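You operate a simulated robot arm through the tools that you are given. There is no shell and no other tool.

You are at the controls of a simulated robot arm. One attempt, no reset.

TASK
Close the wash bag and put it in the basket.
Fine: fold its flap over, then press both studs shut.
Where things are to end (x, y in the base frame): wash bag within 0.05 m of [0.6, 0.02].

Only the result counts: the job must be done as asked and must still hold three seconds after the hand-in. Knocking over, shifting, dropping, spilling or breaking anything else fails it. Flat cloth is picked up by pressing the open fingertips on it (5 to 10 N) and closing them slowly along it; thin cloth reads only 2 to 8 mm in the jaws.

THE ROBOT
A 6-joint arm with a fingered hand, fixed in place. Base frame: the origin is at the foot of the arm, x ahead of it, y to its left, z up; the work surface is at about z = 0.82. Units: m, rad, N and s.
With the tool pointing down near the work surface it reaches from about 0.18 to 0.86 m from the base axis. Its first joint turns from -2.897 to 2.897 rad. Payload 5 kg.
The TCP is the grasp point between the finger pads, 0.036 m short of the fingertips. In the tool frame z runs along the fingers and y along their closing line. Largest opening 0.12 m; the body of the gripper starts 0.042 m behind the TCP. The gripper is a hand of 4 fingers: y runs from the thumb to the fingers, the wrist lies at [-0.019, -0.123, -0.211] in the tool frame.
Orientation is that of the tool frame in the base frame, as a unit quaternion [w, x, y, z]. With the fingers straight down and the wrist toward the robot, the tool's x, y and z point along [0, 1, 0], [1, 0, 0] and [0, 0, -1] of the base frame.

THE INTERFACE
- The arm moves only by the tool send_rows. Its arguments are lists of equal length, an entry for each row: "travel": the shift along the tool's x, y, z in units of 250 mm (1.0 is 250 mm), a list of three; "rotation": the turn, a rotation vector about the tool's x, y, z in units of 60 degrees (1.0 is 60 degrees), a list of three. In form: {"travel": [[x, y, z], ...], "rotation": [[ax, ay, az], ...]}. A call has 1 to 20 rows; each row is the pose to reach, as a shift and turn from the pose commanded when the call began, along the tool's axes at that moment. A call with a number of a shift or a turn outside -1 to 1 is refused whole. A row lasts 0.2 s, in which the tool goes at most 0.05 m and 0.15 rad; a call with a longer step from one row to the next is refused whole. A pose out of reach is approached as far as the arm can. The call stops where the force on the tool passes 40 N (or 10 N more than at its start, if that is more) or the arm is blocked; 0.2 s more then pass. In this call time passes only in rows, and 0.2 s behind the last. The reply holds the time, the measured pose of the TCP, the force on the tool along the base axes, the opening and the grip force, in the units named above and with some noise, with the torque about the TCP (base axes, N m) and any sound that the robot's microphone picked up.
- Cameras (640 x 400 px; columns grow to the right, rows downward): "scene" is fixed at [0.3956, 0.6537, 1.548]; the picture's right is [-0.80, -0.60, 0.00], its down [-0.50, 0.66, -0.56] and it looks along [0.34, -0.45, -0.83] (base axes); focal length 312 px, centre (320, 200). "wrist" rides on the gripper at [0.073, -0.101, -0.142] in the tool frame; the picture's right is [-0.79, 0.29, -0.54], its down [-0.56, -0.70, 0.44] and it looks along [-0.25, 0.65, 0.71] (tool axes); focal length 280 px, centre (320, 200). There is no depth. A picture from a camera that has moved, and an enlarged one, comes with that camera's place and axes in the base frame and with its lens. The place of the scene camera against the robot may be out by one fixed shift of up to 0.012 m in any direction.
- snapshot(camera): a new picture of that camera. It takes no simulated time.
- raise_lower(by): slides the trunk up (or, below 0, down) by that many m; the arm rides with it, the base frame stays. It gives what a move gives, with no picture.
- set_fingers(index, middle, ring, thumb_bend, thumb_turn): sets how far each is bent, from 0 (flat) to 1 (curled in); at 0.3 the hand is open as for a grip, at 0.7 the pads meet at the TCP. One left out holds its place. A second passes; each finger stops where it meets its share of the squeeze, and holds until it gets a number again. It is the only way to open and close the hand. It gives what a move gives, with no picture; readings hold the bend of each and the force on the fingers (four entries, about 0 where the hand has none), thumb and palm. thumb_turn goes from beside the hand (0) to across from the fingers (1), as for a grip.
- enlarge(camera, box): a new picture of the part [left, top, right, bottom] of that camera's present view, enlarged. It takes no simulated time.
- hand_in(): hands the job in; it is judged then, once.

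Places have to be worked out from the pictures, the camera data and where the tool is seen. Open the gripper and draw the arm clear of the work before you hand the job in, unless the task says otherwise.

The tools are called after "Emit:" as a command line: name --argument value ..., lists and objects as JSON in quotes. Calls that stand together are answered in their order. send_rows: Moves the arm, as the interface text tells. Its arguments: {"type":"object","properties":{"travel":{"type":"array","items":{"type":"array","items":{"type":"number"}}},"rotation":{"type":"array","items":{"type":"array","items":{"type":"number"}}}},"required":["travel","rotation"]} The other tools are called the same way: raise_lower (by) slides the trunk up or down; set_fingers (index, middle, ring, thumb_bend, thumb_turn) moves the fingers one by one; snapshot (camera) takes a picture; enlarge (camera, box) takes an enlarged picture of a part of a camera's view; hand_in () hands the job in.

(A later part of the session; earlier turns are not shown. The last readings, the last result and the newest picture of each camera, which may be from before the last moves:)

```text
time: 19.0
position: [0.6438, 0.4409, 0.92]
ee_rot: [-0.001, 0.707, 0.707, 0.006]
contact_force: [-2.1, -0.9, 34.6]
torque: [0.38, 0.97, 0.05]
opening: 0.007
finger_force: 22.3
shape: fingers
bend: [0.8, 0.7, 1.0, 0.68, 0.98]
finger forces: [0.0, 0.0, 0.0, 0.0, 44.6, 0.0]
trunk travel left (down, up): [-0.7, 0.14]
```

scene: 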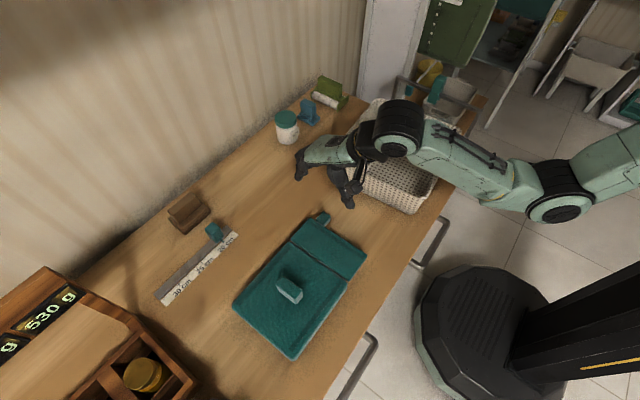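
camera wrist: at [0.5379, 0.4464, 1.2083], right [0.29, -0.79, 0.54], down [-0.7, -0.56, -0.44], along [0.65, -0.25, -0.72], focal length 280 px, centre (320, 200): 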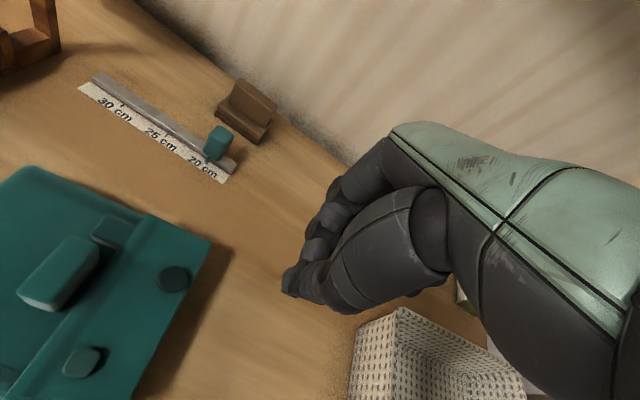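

34.6 N with no click; the torque says contact is at about (0.616, 0.452), roughly 12 mm off the stud centre. I back off, look, and re-centre.

Emit:
send_rows --travel '[[0, 0, -0.04], [0, 0, -0.08]]' --rotation '[[0, 0, 0], [0, 0, 0]]'

Emit:
enlarge --camera "wrist" --box '[220, 190, 340, 310]'

Emit:
enlarge --camera "scene" --box '[260, 210, 340, 290]'

```text
time: 19.6
position: [0.6422, 0.4399, 0.931]
ee_rot: [-0.001, 0.707, 0.707, -0.002]
contact_force: [0.0, 0.7, 0.5]
torque: [0.01, 0.0, -0.03]
opening: 0.0086
finger_force: 0.2
shape: fingers
bend: [0.81, 0.7, 1.0, 0.66, 0.97]
finger forces: [0.0, 0.0, 0.0, 0.1, 0.0, 0.0]
trunk travel left (down, up): [-0.7, 0.14]
```

```text
3.33 times, centred on (280, 250) of wrist
camera zoom: at [0.5414, 0.513, 1.0717], right [0.29, -0.79, 0.54], down [-0.7, -0.56, -0.44], along [0.65, -0.25, -0.72], focal length 935 px, centre (453, 33)
```

zoom: 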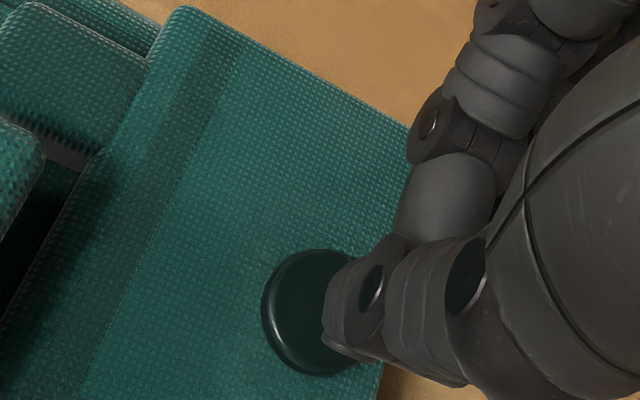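

```text
5.00 times, centred on (300, 250) of scene
camera zoom: at [0.3956, 0.6537, 1.548], right [-0.8, -0.6, 0.0], down [-0.5, 0.66, -0.56], along [0.34, -0.45, -0.83], focal length 1560 px, centre (420, -50)
```

zoom: 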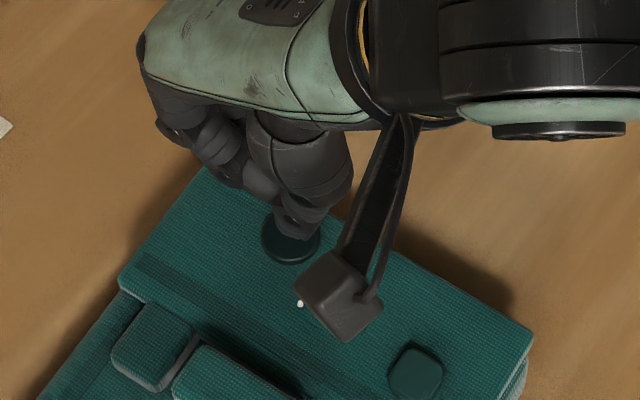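

The stud centre re-triangulates to (0.626, 0.449). I shift +9 mm in x and press again.

Emit:
send_rows --travel '[[-0.004, 0.036, 0.0], [-0.004, 0.036, 0.035], [-0.004, 0.036, 0.05], [-0.004, 0.036, 0.06], [-0.004, 0.036, 0.07], [-0.004, 0.036, 0.08], [-0.004, 0.036, 0.09]]' --rotation '[[0, 0, 0], [0, 0, 0], [0, 0, 0], [0, 0, 0], [0, 0, 0], [0, 0, 0], [0, 0, 0]]'

```text
time: 21.2
position: [0.6569, 0.4442, 0.9209]
ee_rot: [0.001, 0.706, 0.708, 0.011]
contact_force: [-5.0, -3.1, 25.1]
torque: [0.02, 1.01, 0.14]
opening: 0.0143
finger_force: 14.5
shape: fingers
bend: [0.83, 0.7, 1.0, 0.65, 0.99]
finger forces: [0.1, 0.1, 0.0, 0.1, 29.7, 0.0]
trunk travel left (down, up): [-0.7, 0.14]
stopped in row 7: the force on the tool passed its limit at 42 N (the readings are from after the stop); the commanded pose is now the measured one
```

Contact was on the stud centre but 42 N brought no click. I raise the hand and inspect the studs from both cameras.

Emit:
send_rows --travel '[[0, 0, -0.1], [-0.1, -0.05, -0.25], [-0.25, -0.05, -0.4]]' --rotation '[[0, 0, 0], [0, 0, 0], [0, 0, 0]]'

Emit:
enlarge --camera "wrist" --box '[20, 160, 260, 400]'

Emit:
enlarge --camera "scene" --box '[250, 210, 350, 310]'

```text
refused: row 3 steps farther than a row can; nothing moved
```

```text
1.67 times, centred on (140, 280) of wrist
camera zoom: at [0.5531, 0.5147, 1.0618], right [0.28, -0.8, 0.54], down [-0.69, -0.55, -0.46], along [0.66, -0.24, -0.71], focal length 467 px, centre (620, 67)
```

zoom: 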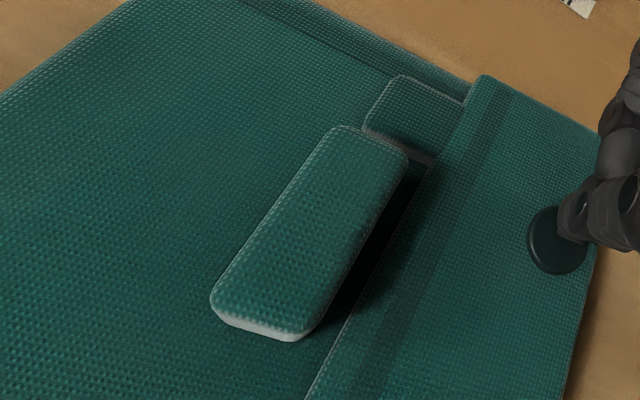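

```text
4.00 times, centred on (300, 260) of scene
camera zoom: at [0.3956, 0.6537, 1.548], right [-0.8, -0.6, 0.0], down [-0.5, 0.66, -0.56], along [0.34, -0.45, -0.83], focal length 1248 px, centre (400, -40)
```

zoom: 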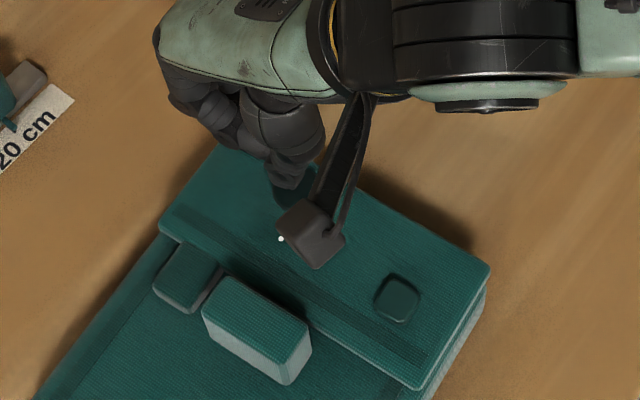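

That retreat was refused for step length; I repeat it with smaller steps.

Emit:
send_rows --travel '[[0, 0, -0.1], [-0.08, -0.02, -0.2], [-0.16, -0.05, -0.3], [-0.24, -0.05, -0.4]]' --rotation '[[0, 0, 0], [0, 0, 0], [0, 0, 0], [0, 0, 0]]'

Emit:
enlarge --camera "wrist" --box '[20, 180, 240, 400]'

Emit:
enlarge --camera "scene" --box '[250, 210, 350, 310]'

```text
time: 22.2
position: [0.6419, 0.3819, 1.0146]
ee_rot: [-0.001, 0.707, 0.707, 0.007]
contact_force: [-0.7, -0.4, -0.1]
torque: [-0.03, 0.04, 0.02]
opening: 0.0158
finger_force: 0.1
shape: fingers
bend: [0.84, 0.7, 1.0, 0.66, 0.98]
finger forces: [0.0, 0.0, 0.0, 0.0, 0.0, 0.0]
trunk travel left (down, up): [-0.7, 0.14]
```

```text
1.82 times, centred on (130, 290) of wrist
camera zoom: at [0.5398, 0.4528, 1.1554], right [0.29, -0.79, 0.54], down [-0.7, -0.56, -0.45], along [0.66, -0.25, -0.71], focal length 510 px, centre (666, 36)
```

zoom: 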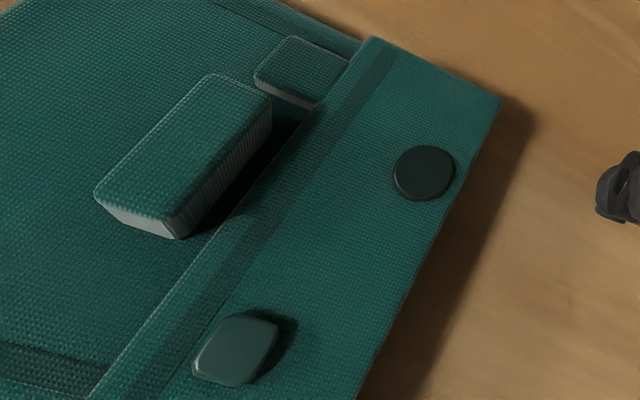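

```text
4.00 times, centred on (300, 260) of scene
camera zoom: at [0.3956, 0.6537, 1.548], right [-0.8, -0.6, 0.0], down [-0.5, 0.66, -0.56], along [0.34, -0.45, -0.83], focal length 1248 px, centre (400, -40)
```

zoom: 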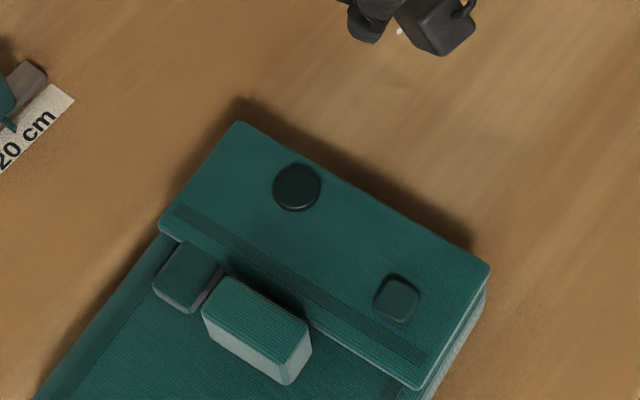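

The round stud now sits flush (its gap shadow is gone), while the octagonal one still casts a shadow, so it is still up. I move so the thumb tip (offset about −0.030, +0.007 from TCP) is above the octagonal stud at (0.538, 0.469).

Emit:
send_rows --travel '[[0.08, -0.074, 0.06], [0.16, -0.148, 0.14], [0.24, -0.222, 0.22], [0.32, -0.296, 0.3]]' --rotation '[[0, 0, 0], [0, 0, 0], [0, 0, 0], [0, 0, 0]]'

Emit:
enlarge --camera "wrist" --box '[180, 190, 340, 350]'

Emit:
enlarge --camera "scene" --box '[270, 220, 370, 320]'

```text
time: 23.2
position: [0.5683, 0.4646, 0.9401]
ee_rot: [0.0, 0.707, 0.707, 0.006]
contact_force: [0.2, 0.9, 0.3]
torque: [-0.03, 0.0, 0.01]
opening: 0.0159
finger_force: 0.0
shape: fingers
bend: [0.84, 0.7, 1.0, 0.66, 0.98]
finger forces: [0.0, 0.0, 0.0, 0.0, 0.0, 0.1]
trunk travel left (down, up): [-0.7, 0.14]
```

```text
2.50 times, centred on (260, 270) of wrist
camera zoom: at [0.4655, 0.5365, 1.0804], right [0.28, -0.79, 0.54], down [-0.7, -0.56, -0.45], along [0.66, -0.25, -0.71], focal length 701 px, centre (470, 25)
```

zoom: 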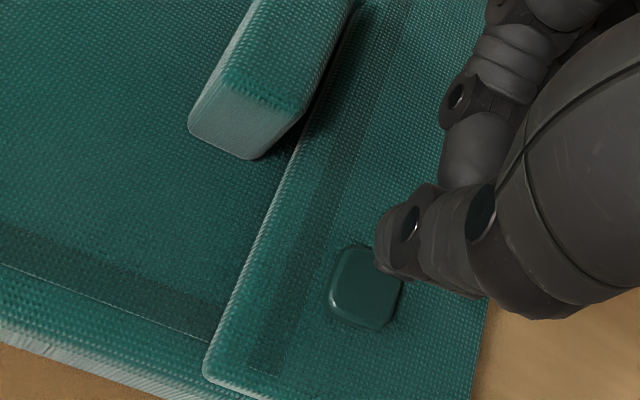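

```text
4.00 times, centred on (320, 270) of scene
camera zoom: at [0.3956, 0.6537, 1.548], right [-0.8, -0.6, 0.0], down [-0.5, 0.66, -0.56], along [0.34, -0.45, -0.83], focal length 1248 px, centre (320, -80)
```

zoom: 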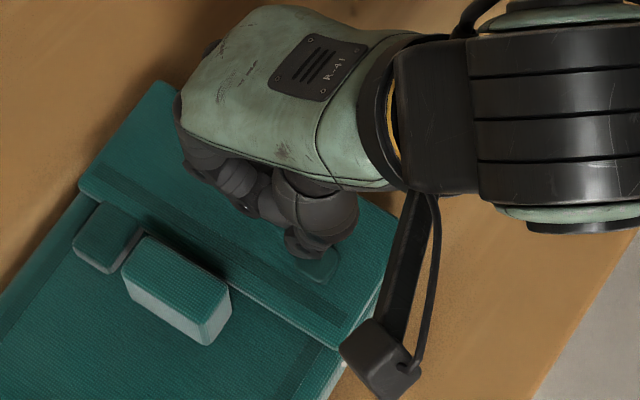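

The tip is nearly over the octagonal stud; I shift +4 mm x, −4 mm y and press down in small steps.

Emit:
send_rows --travel '[[-0.016, 0.016, 0.0], [-0.016, 0.016, 0.035], [-0.016, 0.016, 0.06], [-0.016, 0.016, 0.07], [-0.016, 0.016, 0.08], [-0.016, 0.016, 0.09], [-0.016, 0.016, 0.1], [-0.016, 0.016, 0.11]]' --rotation '[[0, 0, 0], [0, 0, 0], [0, 0, 0], [0, 0, 0], [0, 0, 0], [0, 0, 0], [0, 0, 0], [0, 0, 0]]'

Emit:
enlarge --camera "wrist" --box '[180, 190, 340, 350]'

```text
time: 25.0
position: [0.5725, 0.4603, 0.9198]
ee_rot: [0.0, 0.706, 0.708, 0.011]
contact_force: [-3.1, -0.3, 37.1]
torque: [0.33, 1.07, 0.06]
opening: 0.0173
finger_force: 18.8
shape: fingers
bend: [0.85, 0.7, 1.0, 0.68, 0.98]
finger forces: [0.0, 0.1, 0.0, 0.1, 37.8, 0.0]
trunk travel left (down, up): [-0.7, 0.14]
```

```text
2.50 times, centred on (260, 270) of wrist
camera zoom: at [0.4677, 0.5292, 1.0602], right [0.28, -0.8, 0.53], down [-0.69, -0.55, -0.46], along [0.66, -0.24, -0.71], focal length 701 px, centre (470, 25)
```

zoom: 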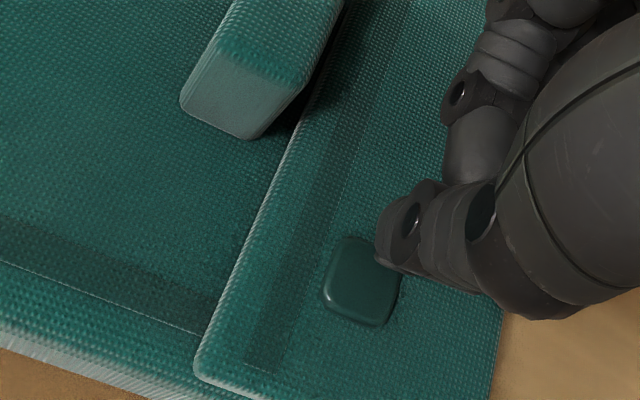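

37 N applied; the contact appears near the stud's +x edge. I lift and look whether this stud has sunk.

Emit:
send_rows --travel '[[0, 0, -0.1], [-0.08, 0.08, -0.2], [-0.16, 0.16, -0.3], [-0.24, 0.24, -0.4]]' --rotation '[[0, 0, 0], [0, 0, 0], [0, 0, 0], [0, 0, 0]]'

Emit:
enlarge --camera "wrist" --box '[20, 180, 240, 400]'

Emit:
enlarge --camera "scene" --box '[270, 220, 350, 300]'

```text
time: 26.0
position: [0.6335, 0.3973, 1.0129]
ee_rot: [0.0, 0.707, 0.707, 0.004]
contact_force: [-0.1, -0.5, 0.6]
torque: [0.06, 0.02, 0.03]
opening: 0.0577
finger_force: 0.0
shape: fingers
bend: [1.0, 0.7, 1.0, 0.7, 0.98]
finger forces: [0.0, 0.0, 0.0, 0.1, 0.1, 0.0]
trunk travel left (down, up): [-0.7, 0.14]
```

```text
1.82 times, centred on (130, 290) of wrist
camera zoom: at [0.5307, 0.4686, 1.154], right [0.29, -0.79, 0.54], down [-0.7, -0.56, -0.45], along [0.66, -0.25, -0.71], focal length 510 px, centre (666, 36)
```

zoom: 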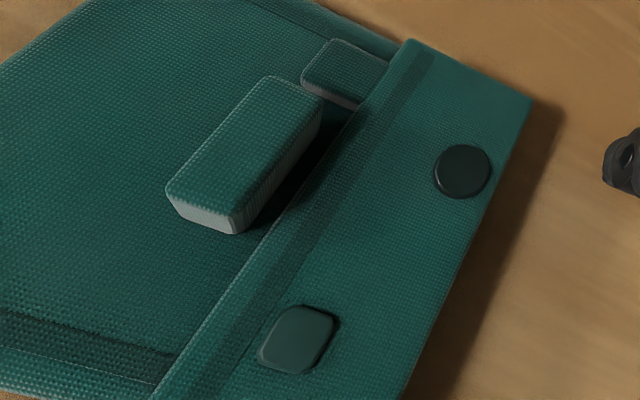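

```text
5.00 times, centred on (310, 260) of scene
camera zoom: at [0.3956, 0.6537, 1.548], right [-0.8, -0.6, 0.0], down [-0.5, 0.66, -0.56], along [0.34, -0.45, -0.83], focal length 1560 px, centre (370, -100)
```

zoom: 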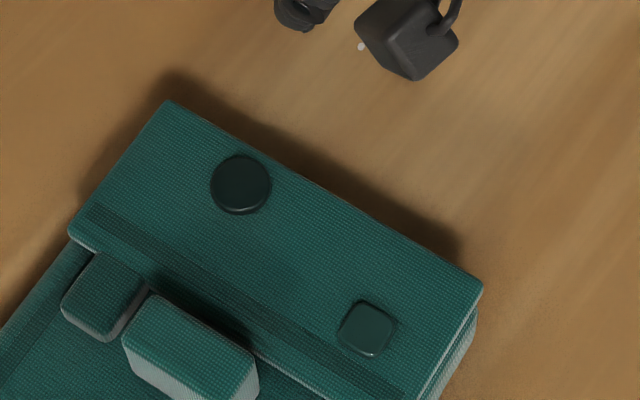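

The octagonal stud's shadow shrank. I zoom tightly on both studs to compare their seating.

Emit:
enlarge --camera "wrist" --box '[110, 320, 180, 390]'

Emit:
enlarge --camera "wrist" --box '[170, 220, 240, 290]'

Emit:
enlarge --camera "scene" --box '[290, 230, 340, 280]'

Emit:
enlarge --camera "scene" --box '[265, 215, 315, 265]'

```text
5.71 times, centred on (145, 355) of wrist
camera zoom: at [0.5307, 0.4686, 1.154], right [0.29, -0.79, 0.54], down [-0.7, -0.56, -0.45], along [0.66, -0.25, -0.71], focal length 1602 px, centre (1320, -686)
```

zoom: 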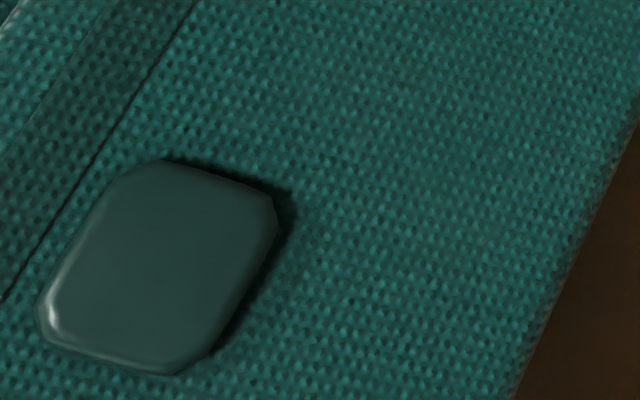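

```text
5.71 times, centred on (205, 255) of wrist
camera zoom: at [0.5307, 0.4686, 1.154], right [0.29, -0.79, 0.54], down [-0.7, -0.56, -0.45], along [0.66, -0.25, -0.71], focal length 1602 px, centre (977, -114)
```

zoom: 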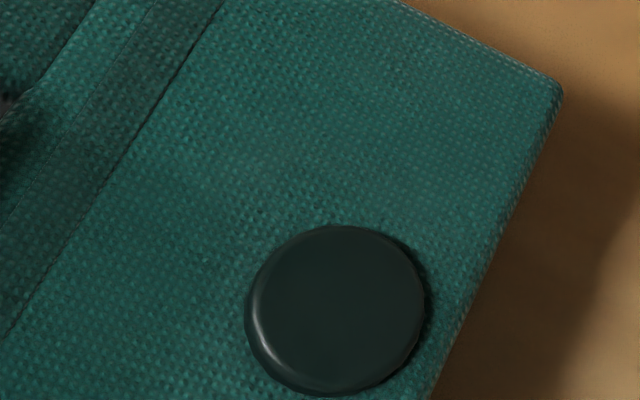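

```text
8.00 times, centred on (315, 255) of scene
camera zoom: at [0.3956, 0.6537, 1.548], right [-0.8, -0.6, 0.0], down [-0.5, 0.66, -0.56], along [0.34, -0.45, -0.83], focal length 2497 px, centre (360, -240)
```

zoom: 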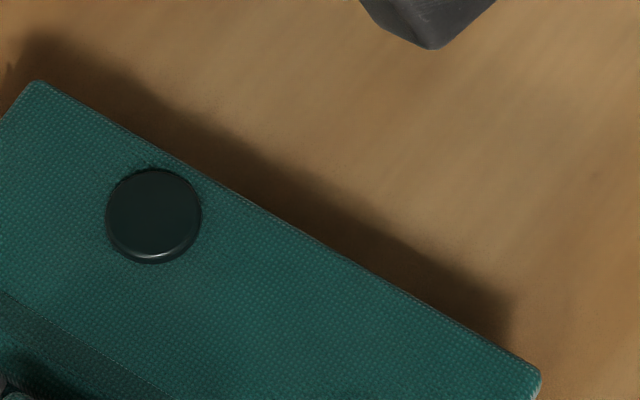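

```text
8.00 times, centred on (290, 240) of scene
camera zoom: at [0.3956, 0.6537, 1.548], right [-0.8, -0.6, 0.0], down [-0.5, 0.66, -0.56], along [0.34, -0.45, -0.83], focal length 2497 px, centre (560, -120)
```

zoom: 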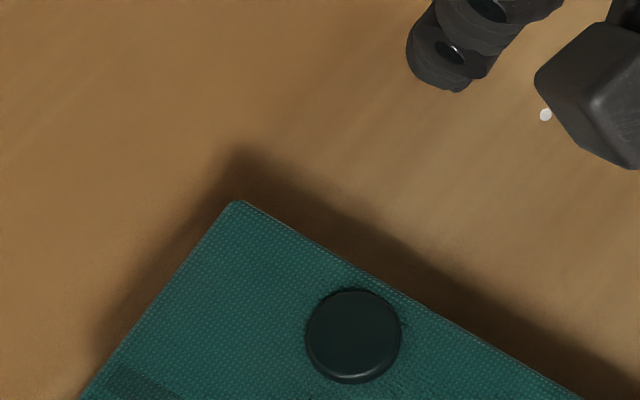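

The octagonal stud was hit ~9 mm off centre and may not be fully seated. I go back above it, aiming its centre (0.538, 0.467), and check alignment.

Emit:
send_rows --travel '[[0.064, -0.072, 0.06], [0.128, -0.144, 0.14], [0.192, -0.216, 0.22], [0.256, -0.29, 0.3]]' --rotation '[[0, 0, 0], [0, 0, 0], [0, 0, 0], [0, 0, 0]]'

Emit:
enlarge --camera "wrist" --box '[180, 190, 340, 350]'

Emit:
enlarge --camera "scene" --box '[270, 220, 370, 320]'

```text
time: 27.0
position: [0.561, 0.466, 0.9371]
ee_rot: [0.0, 0.707, 0.708, 0.006]
contact_force: [-0.4, -0.2, -0.4]
torque: [0.0, -0.02, 0.01]
opening: 0.0577
finger_force: 0.3
shape: fingers
bend: [1.0, 0.7, 1.0, 0.7, 0.98]
finger forces: [0.0, 0.0, 0.0, 0.0, 0.0, 0.0]
trunk travel left (down, up): [-0.7, 0.14]
```

```text
2.50 times, centred on (260, 270) of wrist
camera zoom: at [0.4577, 0.536, 1.0774], right [0.28, -0.79, 0.54], down [-0.7, -0.56, -0.45], along [0.66, -0.25, -0.71], focal length 701 px, centre (470, 25)
```

zoom: 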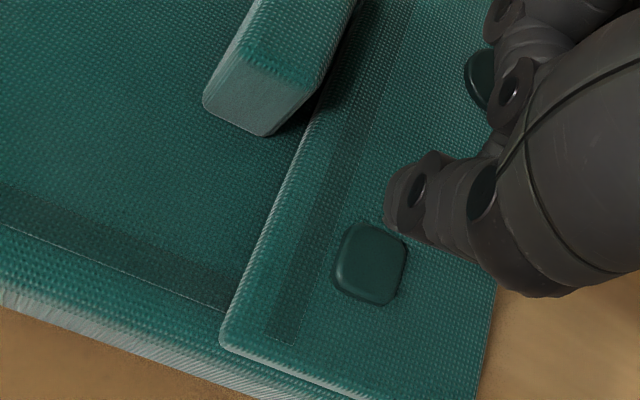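

```text
4.00 times, centred on (320, 270) of scene
camera zoom: at [0.3956, 0.6537, 1.548], right [-0.8, -0.6, 0.0], down [-0.5, 0.66, -0.56], along [0.34, -0.45, -0.83], focal length 1248 px, centre (320, -80)
```

zoom: 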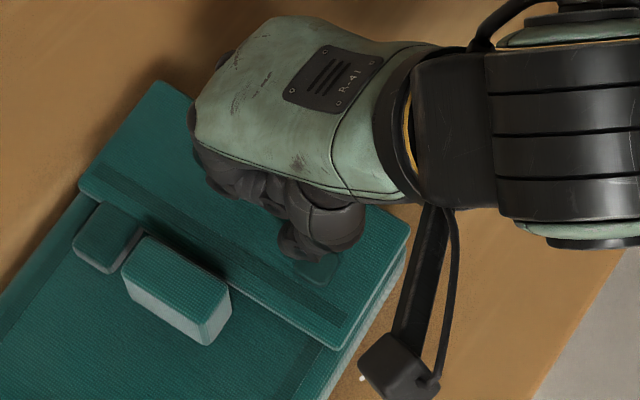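

The tip projects ~9 mm to +x and ~5 mm to +y of the stud centre; I correct and press down stepwise.

Emit:
send_rows --travel '[[-0.02, -0.036, 0.0], [-0.02, -0.036, 0.03], [-0.02, -0.036, 0.05], [-0.02, -0.036, 0.06], [-0.02, -0.036, 0.07], [-0.02, -0.036, 0.08]]' --rotation '[[0, 0, 0], [0, 0, 0], [0, 0, 0], [0, 0, 0], [0, 0, 0], [0, 0, 0]]'

Emit:
enlarge --camera "wrist" --box '[180, 190, 340, 350]'

```text
time: 28.4
position: [0.551, 0.4586, 0.92]
ee_rot: [0.0, 0.707, 0.708, 0.007]
contact_force: [-1.3, -0.5, 10.0]
torque: [0.11, 0.2, 0.02]
opening: 0.0576
finger_force: 5.2
shape: fingers
bend: [1.0, 0.7, 1.0, 0.7, 0.98]
finger forces: [0.0, 0.0, 0.1, 0.0, 10.3, 0.0]
trunk travel left (down, up): [-0.7, 0.14]
```

```text
2.50 times, centred on (260, 270) of wrist
camera zoom: at [0.4482, 0.5291, 1.0605], right [0.28, -0.79, 0.54], down [-0.7, -0.56, -0.46], along [0.66, -0.24, -0.71], focal length 701 px, centre (470, 25)
```

zoom: 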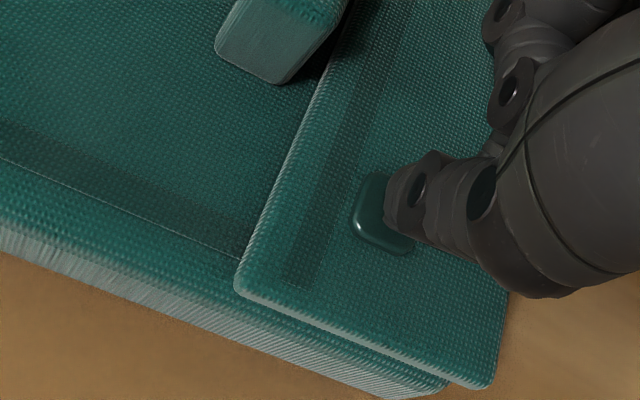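

Contact is centred now (~(0.537, 0.471), 10 N). I press further toward the force limit.

Emit:
send_rows --travel '[[0, 0, 0.01], [0, 0, 0.02], [0, 0, 0.03], [0, 0, 0.04], [0, 0, 0.05]]' --rotation '[[0, 0, 0], [0, 0, 0], [0, 0, 0], [0, 0, 0], [0, 0, 0]]'

Emit:
enlarge --camera "wrist" --box '[180, 190, 340, 350]'

```text
time: 29.3
position: [0.5542, 0.4616, 0.9195]
ee_rot: [0.0, 0.707, 0.707, 0.014]
contact_force: [-6.6, -4.4, 29.4]
torque: [0.09, 0.8, 0.14]
opening: 0.0582
finger_force: 14.7
shape: fingers
bend: [1.0, 0.7, 1.0, 0.7, 0.99]
finger forces: [0.0, 0.1, 0.1, 0.1, 29.1, 0.0]
trunk travel left (down, up): [-0.7, 0.14]
stopped in row 4: the force on the tool passed its limit at 42 N (the readings are from after the stop); the commanded pose is now the measured one
```

```text
2.50 times, centred on (260, 270) of wrist
camera zoom: at [0.4492, 0.5309, 1.0596], right [0.28, -0.8, 0.53], down [-0.69, -0.55, -0.47], along [0.67, -0.24, -0.71], focal length 701 px, centre (470, 25)
```

zoom: 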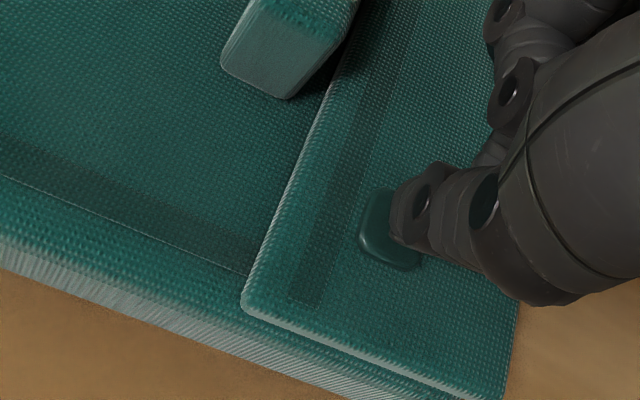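

42 N reached on the centre. I lift off and compare both studs again.

Emit:
send_rows --travel '[[0, 0, -0.1], [-0.08, 0.08, -0.2], [-0.16, 0.16, -0.3], [-0.24, 0.24, -0.4]]' --rotation '[[0, 0, 0], [0, 0, 0], [0, 0, 0], [0, 0, 0]]'

Emit:
enlarge --camera "wrist" --box '[40, 220, 220, 400]'

Emit:
enlarge --camera "scene" --box '[280, 235, 340, 295]'

Emit:
enlarge --camera "scene" --box '[220, 220, 360, 360]'

```text
time: 30.3
position: [0.6138, 0.3987, 1.0131]
ee_rot: [0.0, 0.707, 0.707, 0.009]
contact_force: [0.4, -0.6, -0.1]
torque: [0.01, -0.02, -0.01]
opening: 0.0575
finger_force: 0.1
shape: fingers
bend: [1.0, 0.7, 1.0, 0.7, 0.98]
finger forces: [0.0, 0.0, 0.0, 0.0, 0.1, 0.1]
trunk travel left (down, up): [-0.7, 0.14]
```

```text
2.22 times, centred on (130, 310) of wrist
camera zoom: at [0.5092, 0.468, 1.1538], right [0.28, -0.8, 0.53], down [-0.69, -0.55, -0.46], along [0.66, -0.24, -0.71], focal length 623 px, centre (742, -44)
```

zoom: 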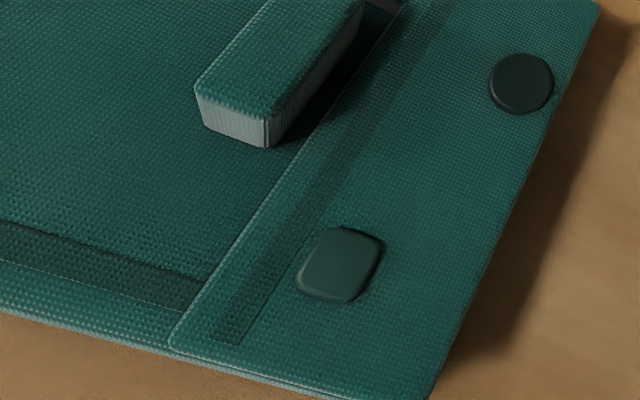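

```text
6.67 times, centred on (310, 265) of scene
camera zoom: at [0.3956, 0.6537, 1.548], right [-0.8, -0.6, 0.0], down [-0.5, 0.66, -0.56], along [0.34, -0.45, -0.83], focal length 2081 px, centre (387, -233)
```

zoom: 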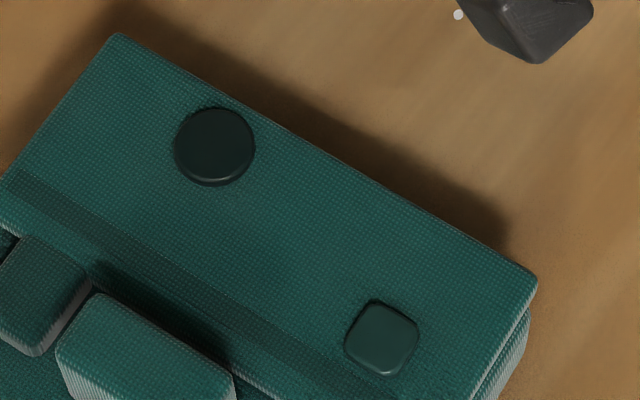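

```text
2.86 times, centred on (290, 290) of scene
camera zoom: at [0.3956, 0.6537, 1.548], right [-0.8, -0.6, 0.0], down [-0.5, 0.66, -0.56], along [0.34, -0.45, -0.83], focal length 892 px, centre (406, -57)
```

zoom: 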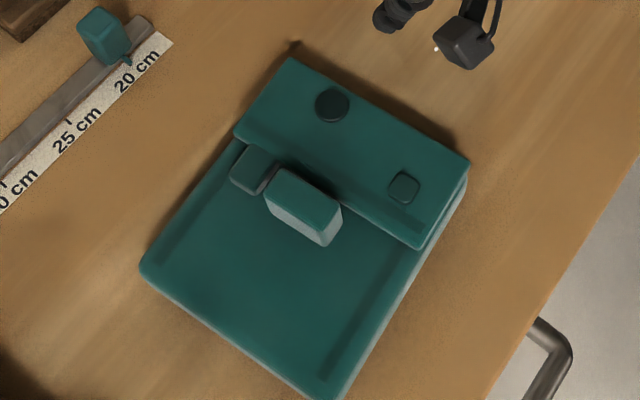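

Both studs sank by the same amount and look seated alike (≈5 mm lower than before pressing). Next is the handle: I open the hand while up high, then turn it 90° so it closes along y (thumb on the −y side), since the tab blocks the handle's +x end.

Emit:
set_fingers --index 0.3 --middle 0.3 --ring 0.3 --thumb_bend 0.3 --thumb_turn 1.0

Emit:
send_rows --travel '[[0, 0, -0.04], [0, 0, -0.08], [0, 0, -0.12], [0, 0, -0.16], [0, 0, -0.2], [0, 0, -0.24]]' --rotation '[[0.002, -0.002, -0.125], [0.004, -0.004, -0.25], [0.006, -0.006, -0.375], [0.008, -0.008, -0.5], [0.01, -0.01, -0.625], [0.012, -0.012, -0.75]]'

Emit:
snapshot --camera "scene"

```text
time: 31.3
position: [0.6126, 0.3976, 1.0122]
ee_rot: [0.0, 0.707, 0.707, 0.01]
contact_force: [-0.4, 0.0, -0.4]
torque: [0.01, 0.03, -0.01]
opening: 0.123
finger_force: 0.1
shape: fingers
bend: [0.3, 0.3, 0.3, 0.3, 0.98]
finger forces: [0.0, 0.0, 0.1, 0.0, 0.0, 0.0]
trunk travel left (down, up): [-0.7, 0.14]
```

```text
time: 32.7
position: [0.6115, 0.3977, 1.0729]
ee_rot: [0.004, 0.381, 0.924, 0.0]
contact_force: [-0.3, 0.1, 0.8]
torque: [0.01, -0.01, -0.02]
opening: 0.1229
finger_force: 0.0
shape: fingers
bend: [0.3, 0.3, 0.3, 0.3, 0.98]
finger forces: [0.0, 0.0, 0.0, 0.1, 0.0, 0.0]
trunk travel left (down, up): [-0.7, 0.14]
```

```text
taken
```

scene: 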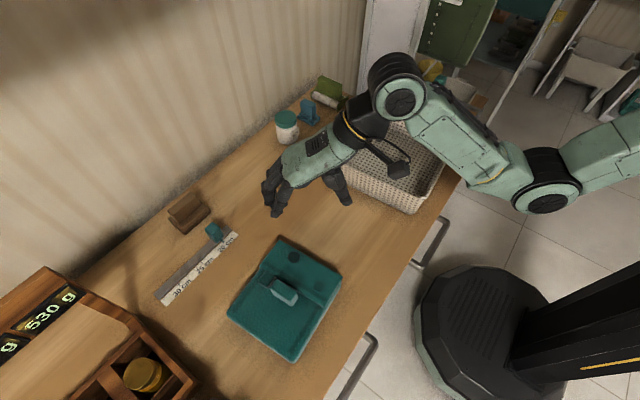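

The turn works. I finish the other 45°.

Emit:
send_rows --travel '[[0, 0, 0], [0, 0, 0], [0, 0, 0], [0, 0, 0], [0, 0, 0], [0, 0, 0]]' --rotation '[[0, 0, -0.125], [0, 0, -0.25], [0, 0, -0.375], [0, 0, -0.5], [0, 0, -0.625], [0, 0, -0.75]]'

Emit:
snapshot --camera "wrist"

Emit:
enlarge --camera "scene" --box '[220, 220, 360, 360]'

```text
time: 34.1
position: [0.6116, 0.3982, 1.0726]
ee_rot: [0.002, -0.002, 1.0, -0.001]
contact_force: [0.5, 0.1, -0.7]
torque: [0.0, 0.04, -0.01]
opening: 0.1232
finger_force: 0.0
shape: fingers
bend: [0.3, 0.3, 0.3, 0.3, 0.98]
finger forces: [0.0, 0.0, 0.0, 0.0, 0.0, 0.0]
trunk travel left (down, up): [-0.7, 0.14]
```

```text
taken
camera wrist: at [0.5379, 0.2969, 1.2132], right [0.79, 0.29, 0.55], down [0.56, -0.7, -0.44], along [0.25, 0.65, -0.71], focal length 280 px, centre (320, 200)
```

wrist: 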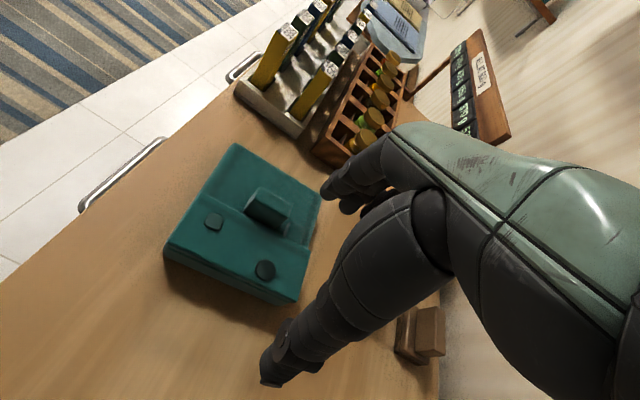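

```text
2.86 times, centred on (290, 290) of scene
camera zoom: at [0.3956, 0.6537, 1.548], right [-0.8, -0.6, 0.0], down [-0.5, 0.66, -0.56], along [0.34, -0.45, -0.83], focal length 892 px, centre (406, -57)
```

zoom: 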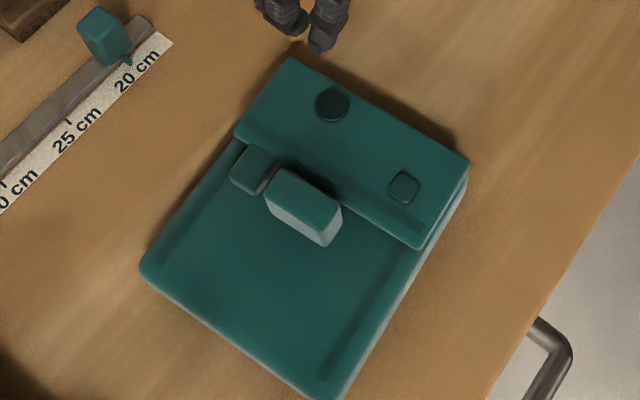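

From this new side I zoom in on handle and studs.

Emit:
enlarge --camera "wrist" --box '[160, 130, 340, 310]'

Emit:
enlarge --camera "scene" --box '[260, 255, 330, 325]'

```text
2.22 times, centred on (250, 220) of wrist
camera zoom: at [0.5379, 0.2969, 1.2132], right [0.79, 0.29, 0.55], down [0.56, -0.7, -0.44], along [0.25, 0.65, -0.71], focal length 623 px, centre (476, 156)
```

zoom: 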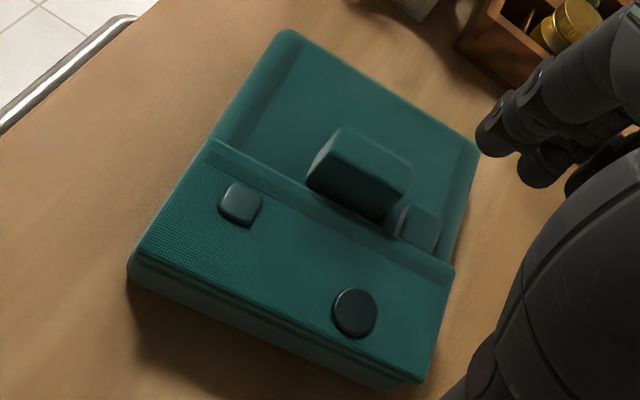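

```text
5.71 times, centred on (295, 290) of scene
camera zoom: at [0.3956, 0.6537, 1.548], right [-0.8, -0.6, 0.0], down [-0.5, 0.66, -0.56], along [0.34, -0.45, -0.83], focal length 1783 px, centre (463, -314)
```

zoom: 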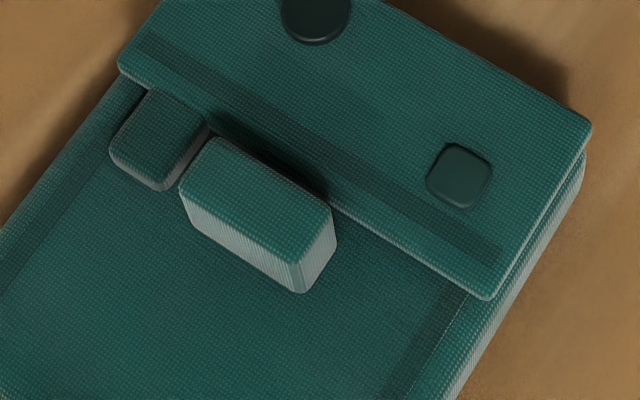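

The handle is at centre (0.586, 0.527), top z≈0.893, and the bag is yawed ~5°; the flap edge sits at y≈0.507 with top ≈0.872. I move above the handle to TCP z≈0.96 with a matching 5° yaw.

Emit:
send_rows --travel '[[0.025, 0.13, 0.08], [0.05, 0.26, 0.16], [0.076, 0.39, 0.24], [0.102, 0.511, 0.32], [0.102, 0.511, 0.45]]' --rotation '[[0, 0, -0.02], [0, 0, -0.04], [0, 0, -0.06], [0, 0, -0.083], [0, 0, -0.083]]'

Emit:
snapshot --camera "wrist"

Emit:
enlarge --camera "scene" --box '[220, 220, 360, 360]'

```text
time: 35.3
position: [0.5883, 0.5257, 0.9601]
ee_rot: [0.003, -0.043, 0.999, -0.001]
contact_force: [0.7, -0.2, 0.3]
torque: [0.01, -0.01, 0.02]
opening: 0.1234
finger_force: 0.0
shape: fingers
bend: [0.3, 0.3, 0.3, 0.3, 0.98]
finger forces: [0.0, 0.0, 0.0, 0.0, 0.0, 0.1]
trunk travel left (down, up): [-0.7, 0.14]
```

```text
taken
camera wrist: at [0.522, 0.4181, 1.1013], right [0.76, 0.36, 0.55], down [0.62, -0.65, -0.44], along [0.2, 0.67, -0.71], focal length 280 px, centre (320, 200)
```

wrist: 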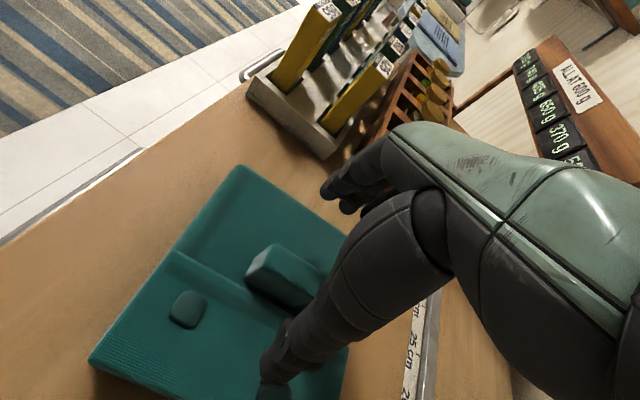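

```text
2.86 times, centred on (290, 290) of scene
camera zoom: at [0.3956, 0.6537, 1.548], right [-0.8, -0.6, 0.0], down [-0.5, 0.66, -0.56], along [0.34, -0.45, -0.83], focal length 892 px, centre (406, -57)
```

zoom: 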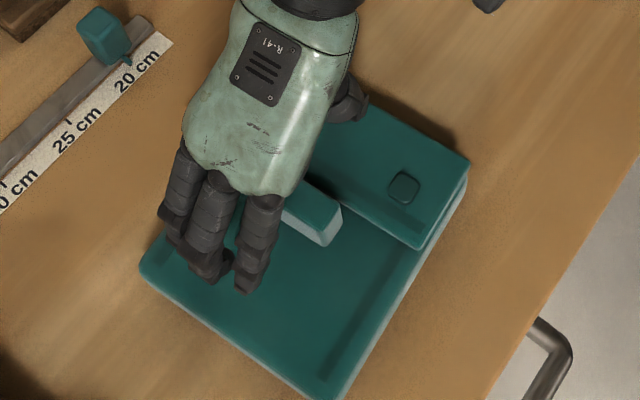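

Middle and index line up with the handle, thumb opposite; the ring would meet the tab, so it stays open. I shift −7 mm in x and descend to TCP z≈0.919.

Emit:
send_rows --travel '[[0.028, 0.0, 0.05], [0.028, 0.0, 0.1], [0.028, 0.0, 0.165]]' --rotation '[[0, 0, 0], [0, 0, 0], [0, 0, 0]]'

Emit:
set_fingers --index 0.5 --middle 0.5 --thumb_bend 0.5

Emit:
snapshot --camera "wrist"

Emit:
enlarge --camera "scene" --box '[220, 220, 360, 360]'

```text
time: 36.1
position: [0.5797, 0.5257, 0.9201]
ee_rot: [0.003, -0.044, 0.999, -0.002]
contact_force: [0.3, -0.2, 1.0]
torque: [-0.01, 0.05, -0.02]
opening: 0.1233
finger_force: 0.1
shape: fingers
bend: [0.3, 0.3, 0.3, 0.3, 0.98]
finger forces: [0.0, 0.1, 0.0, 0.0, 0.0, 0.0]
trunk travel left (down, up): [-0.7, 0.14]
```

```text
time: 37.1
position: [0.5807, 0.5247, 0.9186]
ee_rot: [0.004, -0.044, 0.999, -0.002]
contact_force: [-0.6, -0.1, -1.1]
torque: [0.0, -0.01, -0.04]
opening: 0.0646
finger_force: 0.1
shape: fingers
bend: [0.5, 0.5, 0.3, 0.5, 1.0]
finger forces: [0.0, 0.0, 0.0, 0.1, 0.0, 0.0]
trunk travel left (down, up): [-0.7, 0.14]
```

```text
taken
camera wrist: at [0.5148, 0.4182, 1.0602], right [0.76, 0.36, 0.55], down [0.62, -0.65, -0.44], along [0.2, 0.67, -0.71], focal length 280 px, centre (320, 200)
```

wrist: 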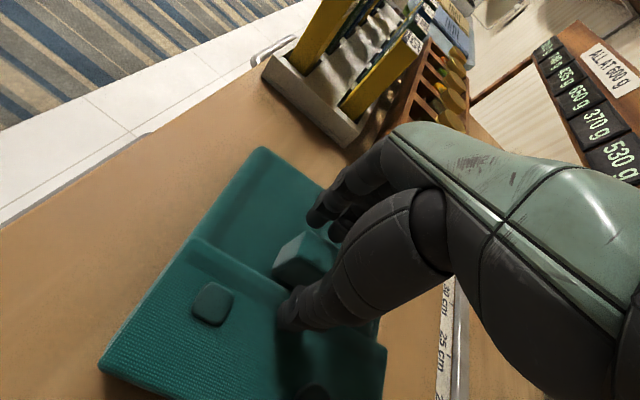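

```text
2.86 times, centred on (290, 290) of scene
camera zoom: at [0.3956, 0.6537, 1.548], right [-0.8, -0.6, 0.0], down [-0.5, 0.66, -0.56], along [0.34, -0.45, -0.83], focal length 892 px, centre (406, -57)
```

zoom: 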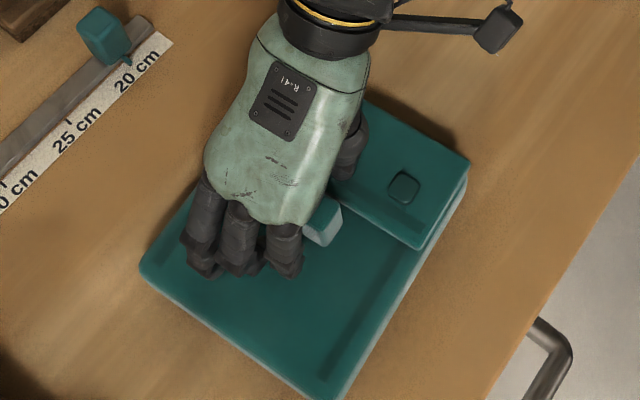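

No contacts yet at half-bend, clear of the flap. I close further onto the handle.

Emit:
set_fingers --index 0.62 --middle 0.62 --thumb_bend 0.62

Emit:
enlarge --camera "wrist" --box '[220, 170, 380, 330]'

```text
time: 38.1
position: [0.5805, 0.5259, 0.9187]
ee_rot: [0.002, -0.043, 0.999, -0.002]
contact_force: [0.3, -0.1, 0.2]
torque: [0.02, 0.02, 0.0]
opening: 0.0298
finger_force: 0.9
shape: fingers
bend: [0.62, 0.62, 0.3, 0.61, 1.0]
finger forces: [0.3, 0.3, 0.1, 0.0, 0.4, 0.0]
trunk travel left (down, up): [-0.7, 0.14]
```

```text
2.50 times, centred on (300, 250) of wrist
camera zoom: at [0.5148, 0.4182, 1.0602], right [0.76, 0.36, 0.55], down [0.62, -0.65, -0.44], along [0.2, 0.67, -0.71], focal length 701 px, centre (370, 75)
```

zoom: 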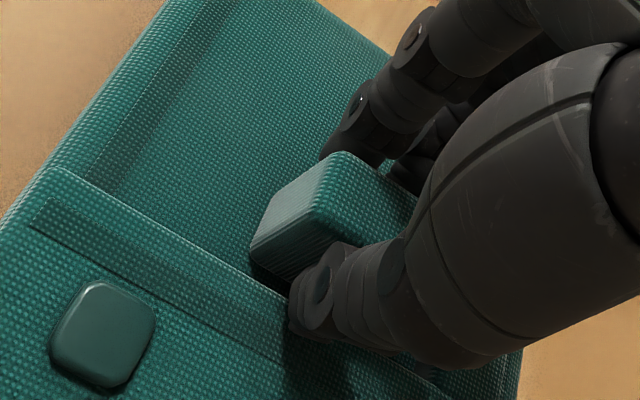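

All three contact the handle. I squeeze firmly.

Emit:
set_fingers --index 0.78 --middle 0.78 --thumb_bend 0.76

Emit:
enlarge --camera "wrist" --box '[220, 170, 380, 330]'

```text
time: 39.1
position: [0.5804, 0.5258, 0.9181]
ee_rot: [0.002, -0.045, 0.999, -0.001]
contact_force: [0.6, -0.7, 0.1]
torque: [-0.07, -0.03, 0.07]
opening: 0.0254
finger_force: 20.1
shape: fingers
bend: [0.64, 0.65, 0.3, 0.63, 1.0]
finger forces: [9.3, 10.4, 0.1, 0.0, 20.0, 0.0]
trunk travel left (down, up): [-0.7, 0.14]
```

```text
2.50 times, centred on (300, 250) of wrist
camera zoom: at [0.515, 0.4182, 1.0599], right [0.76, 0.36, 0.55], down [0.62, -0.65, -0.44], along [0.2, 0.67, -0.71], focal length 701 px, centre (370, 75)
```

zoom: 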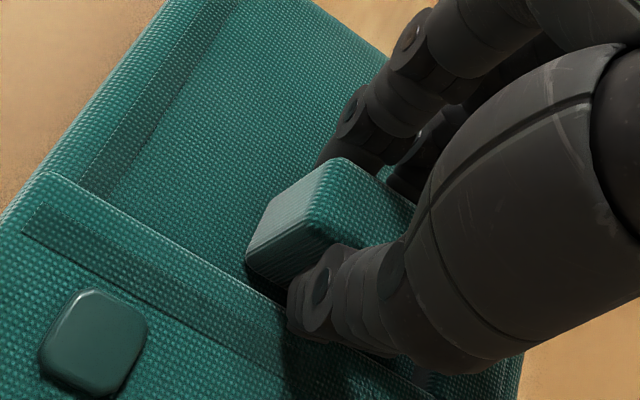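

A stable 20 N grip (opening 25 mm). I lift slowly by 3 cm and check weight and slip.

Emit:
send_rows --travel '[[0, 0, -0.02], [0, 0, -0.05], [0, 0, -0.08], [0, 0, -0.12]]' --rotation '[[0, 0, 0], [0, 0, 0], [0, 0, 0], [0, 0, 0]]'

Emit:
snapshot --camera "wrist"

Emit:
snapshot --camera "scene"

```text
time: 40.1
position: [0.5794, 0.5256, 0.9484]
ee_rot: [0.002, -0.043, 0.999, -0.002]
contact_force: [0.2, -0.5, -3.7]
torque: [0.07, 0.02, -0.01]
opening: 0.0254
finger_force: 19.5
shape: fingers
bend: [0.63, 0.66, 0.3, 0.63, 1.0]
finger forces: [10.8, 8.8, 0.0, 0.0, 19.4, 0.0]
trunk travel left (down, up): [-0.7, 0.14]
```

```text
taken
camera wrist: at [0.5147, 0.4185, 1.0899], right [0.76, 0.36, 0.55], down [0.62, -0.65, -0.44], along [0.2, 0.67, -0.71], focal length 280 px, centre (320, 200)
```

wrist: 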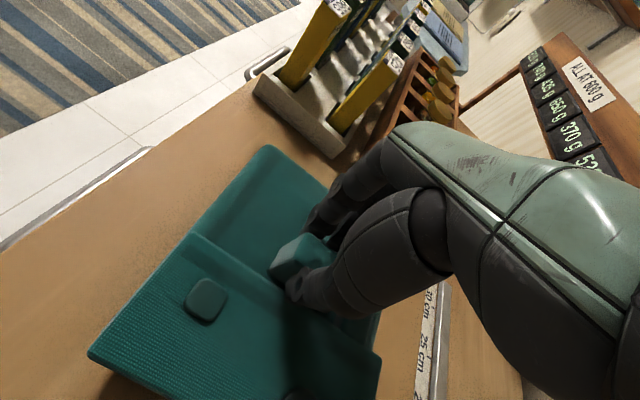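

```text
taken
```

scene: 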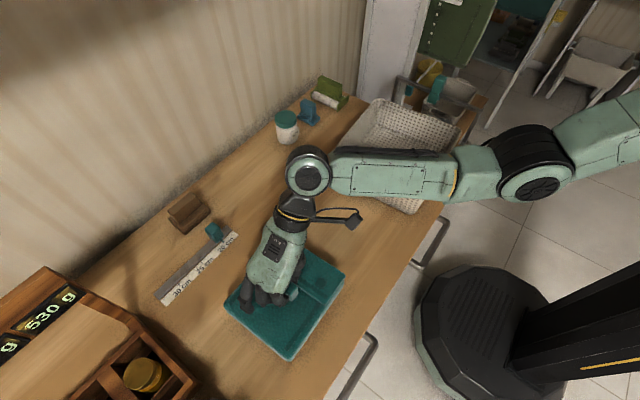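

The bag hangs level at 3.7 N and the flap stays shut. I raise it 15 cm, square its yaw and carry it halfway toward the basket, then look at the basket.

Emit:
send_rows --travel '[[0, 0, -0.1], [0, 0, -0.22], [0, 0, -0.34], [0, 0, -0.46], [0, 0, -0.6]]' --rotation '[[0, 0, 0], [0, 0, 0.02], [0, 0, 0.04], [0, 0, 0.06], [0, 0, 0.083]]'

Emit:
snapshot --camera "scene"

Emit:
snapshot --camera "wrist"

```text
time: 41.3
position: [0.5785, 0.5261, 1.0995]
ee_rot: [0.003, 0.0, 1.0, -0.002]
contact_force: [-0.8, 0.1, -3.1]
torque: [0.07, 0.05, 0.0]
opening: 0.0254
finger_force: 19.3
shape: fingers
bend: [0.63, 0.66, 0.3, 0.63, 1.0]
finger forces: [10.7, 8.7, 0.0, 0.1, 19.5, 0.1]
trunk travel left (down, up): [-0.7, 0.14]
```

```text
taken
```

scene: 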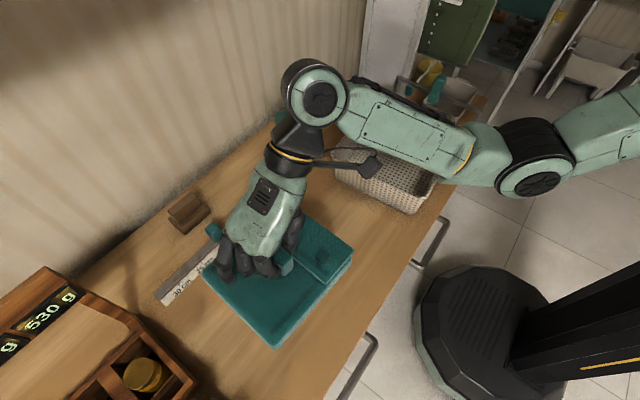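

```text
taken
camera wrist: at [0.5038, 0.4249, 1.2408], right [0.79, 0.29, 0.55], down [0.56, -0.7, -0.44], along [0.26, 0.65, -0.71], focal length 280 px, centre (320, 200)
```

wrist: 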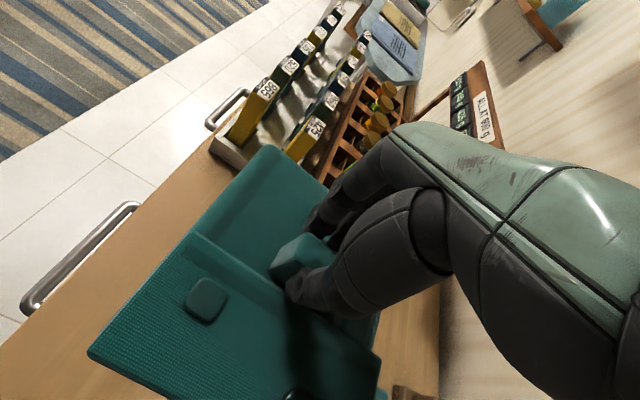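

From the scene rim corners, the basket is centred at (0.60, 0.02), yawed about +4°, rim at z≈0.915. I carry the bag at this height toward it.

Emit:
send_rows --travel '[[0, -0.06, 0], [0, -0.18, 0], [0, -0.3, 0], [0, -0.42, 0], [0, -0.54, 0], [0, -0.66, 0], [0, -0.78, 0], [0, -0.9, 0], [0, -1.0, 0]]' --rotation '[[0, 0, 0], [0, 0, 0], [0, 0, 0], [0, 0, 0], [0, 0, 0], [0, 0, 0], [0, 0, 0], [0, 0, 0], [0, 0, 0]]'

Emit:
snapshot --camera "scene"

```text
time: 43.3
position: [0.5796, 0.2737, 1.0989]
ee_rot: [0.004, 0.0, 1.0, 0.0]
contact_force: [0.4, 0.1, -2.9]
torque: [0.05, 0.08, -0.01]
opening: 0.0254
finger_force: 19.8
shape: fingers
bend: [0.63, 0.66, 0.3, 0.63, 1.0]
finger forces: [10.7, 8.7, 0.0, 0.0, 19.7, 0.0]
trunk travel left (down, up): [-0.7, 0.14]
```

```text
taken
```

scene: 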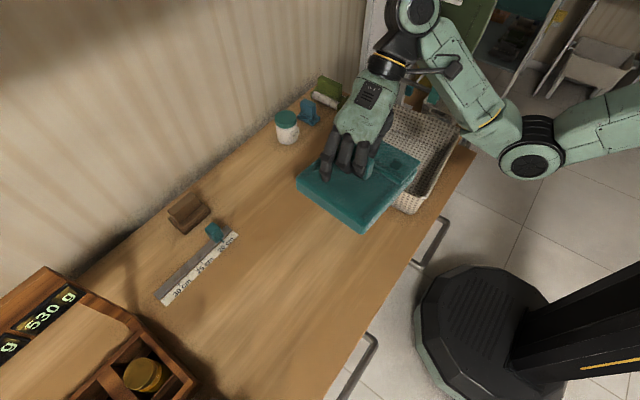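

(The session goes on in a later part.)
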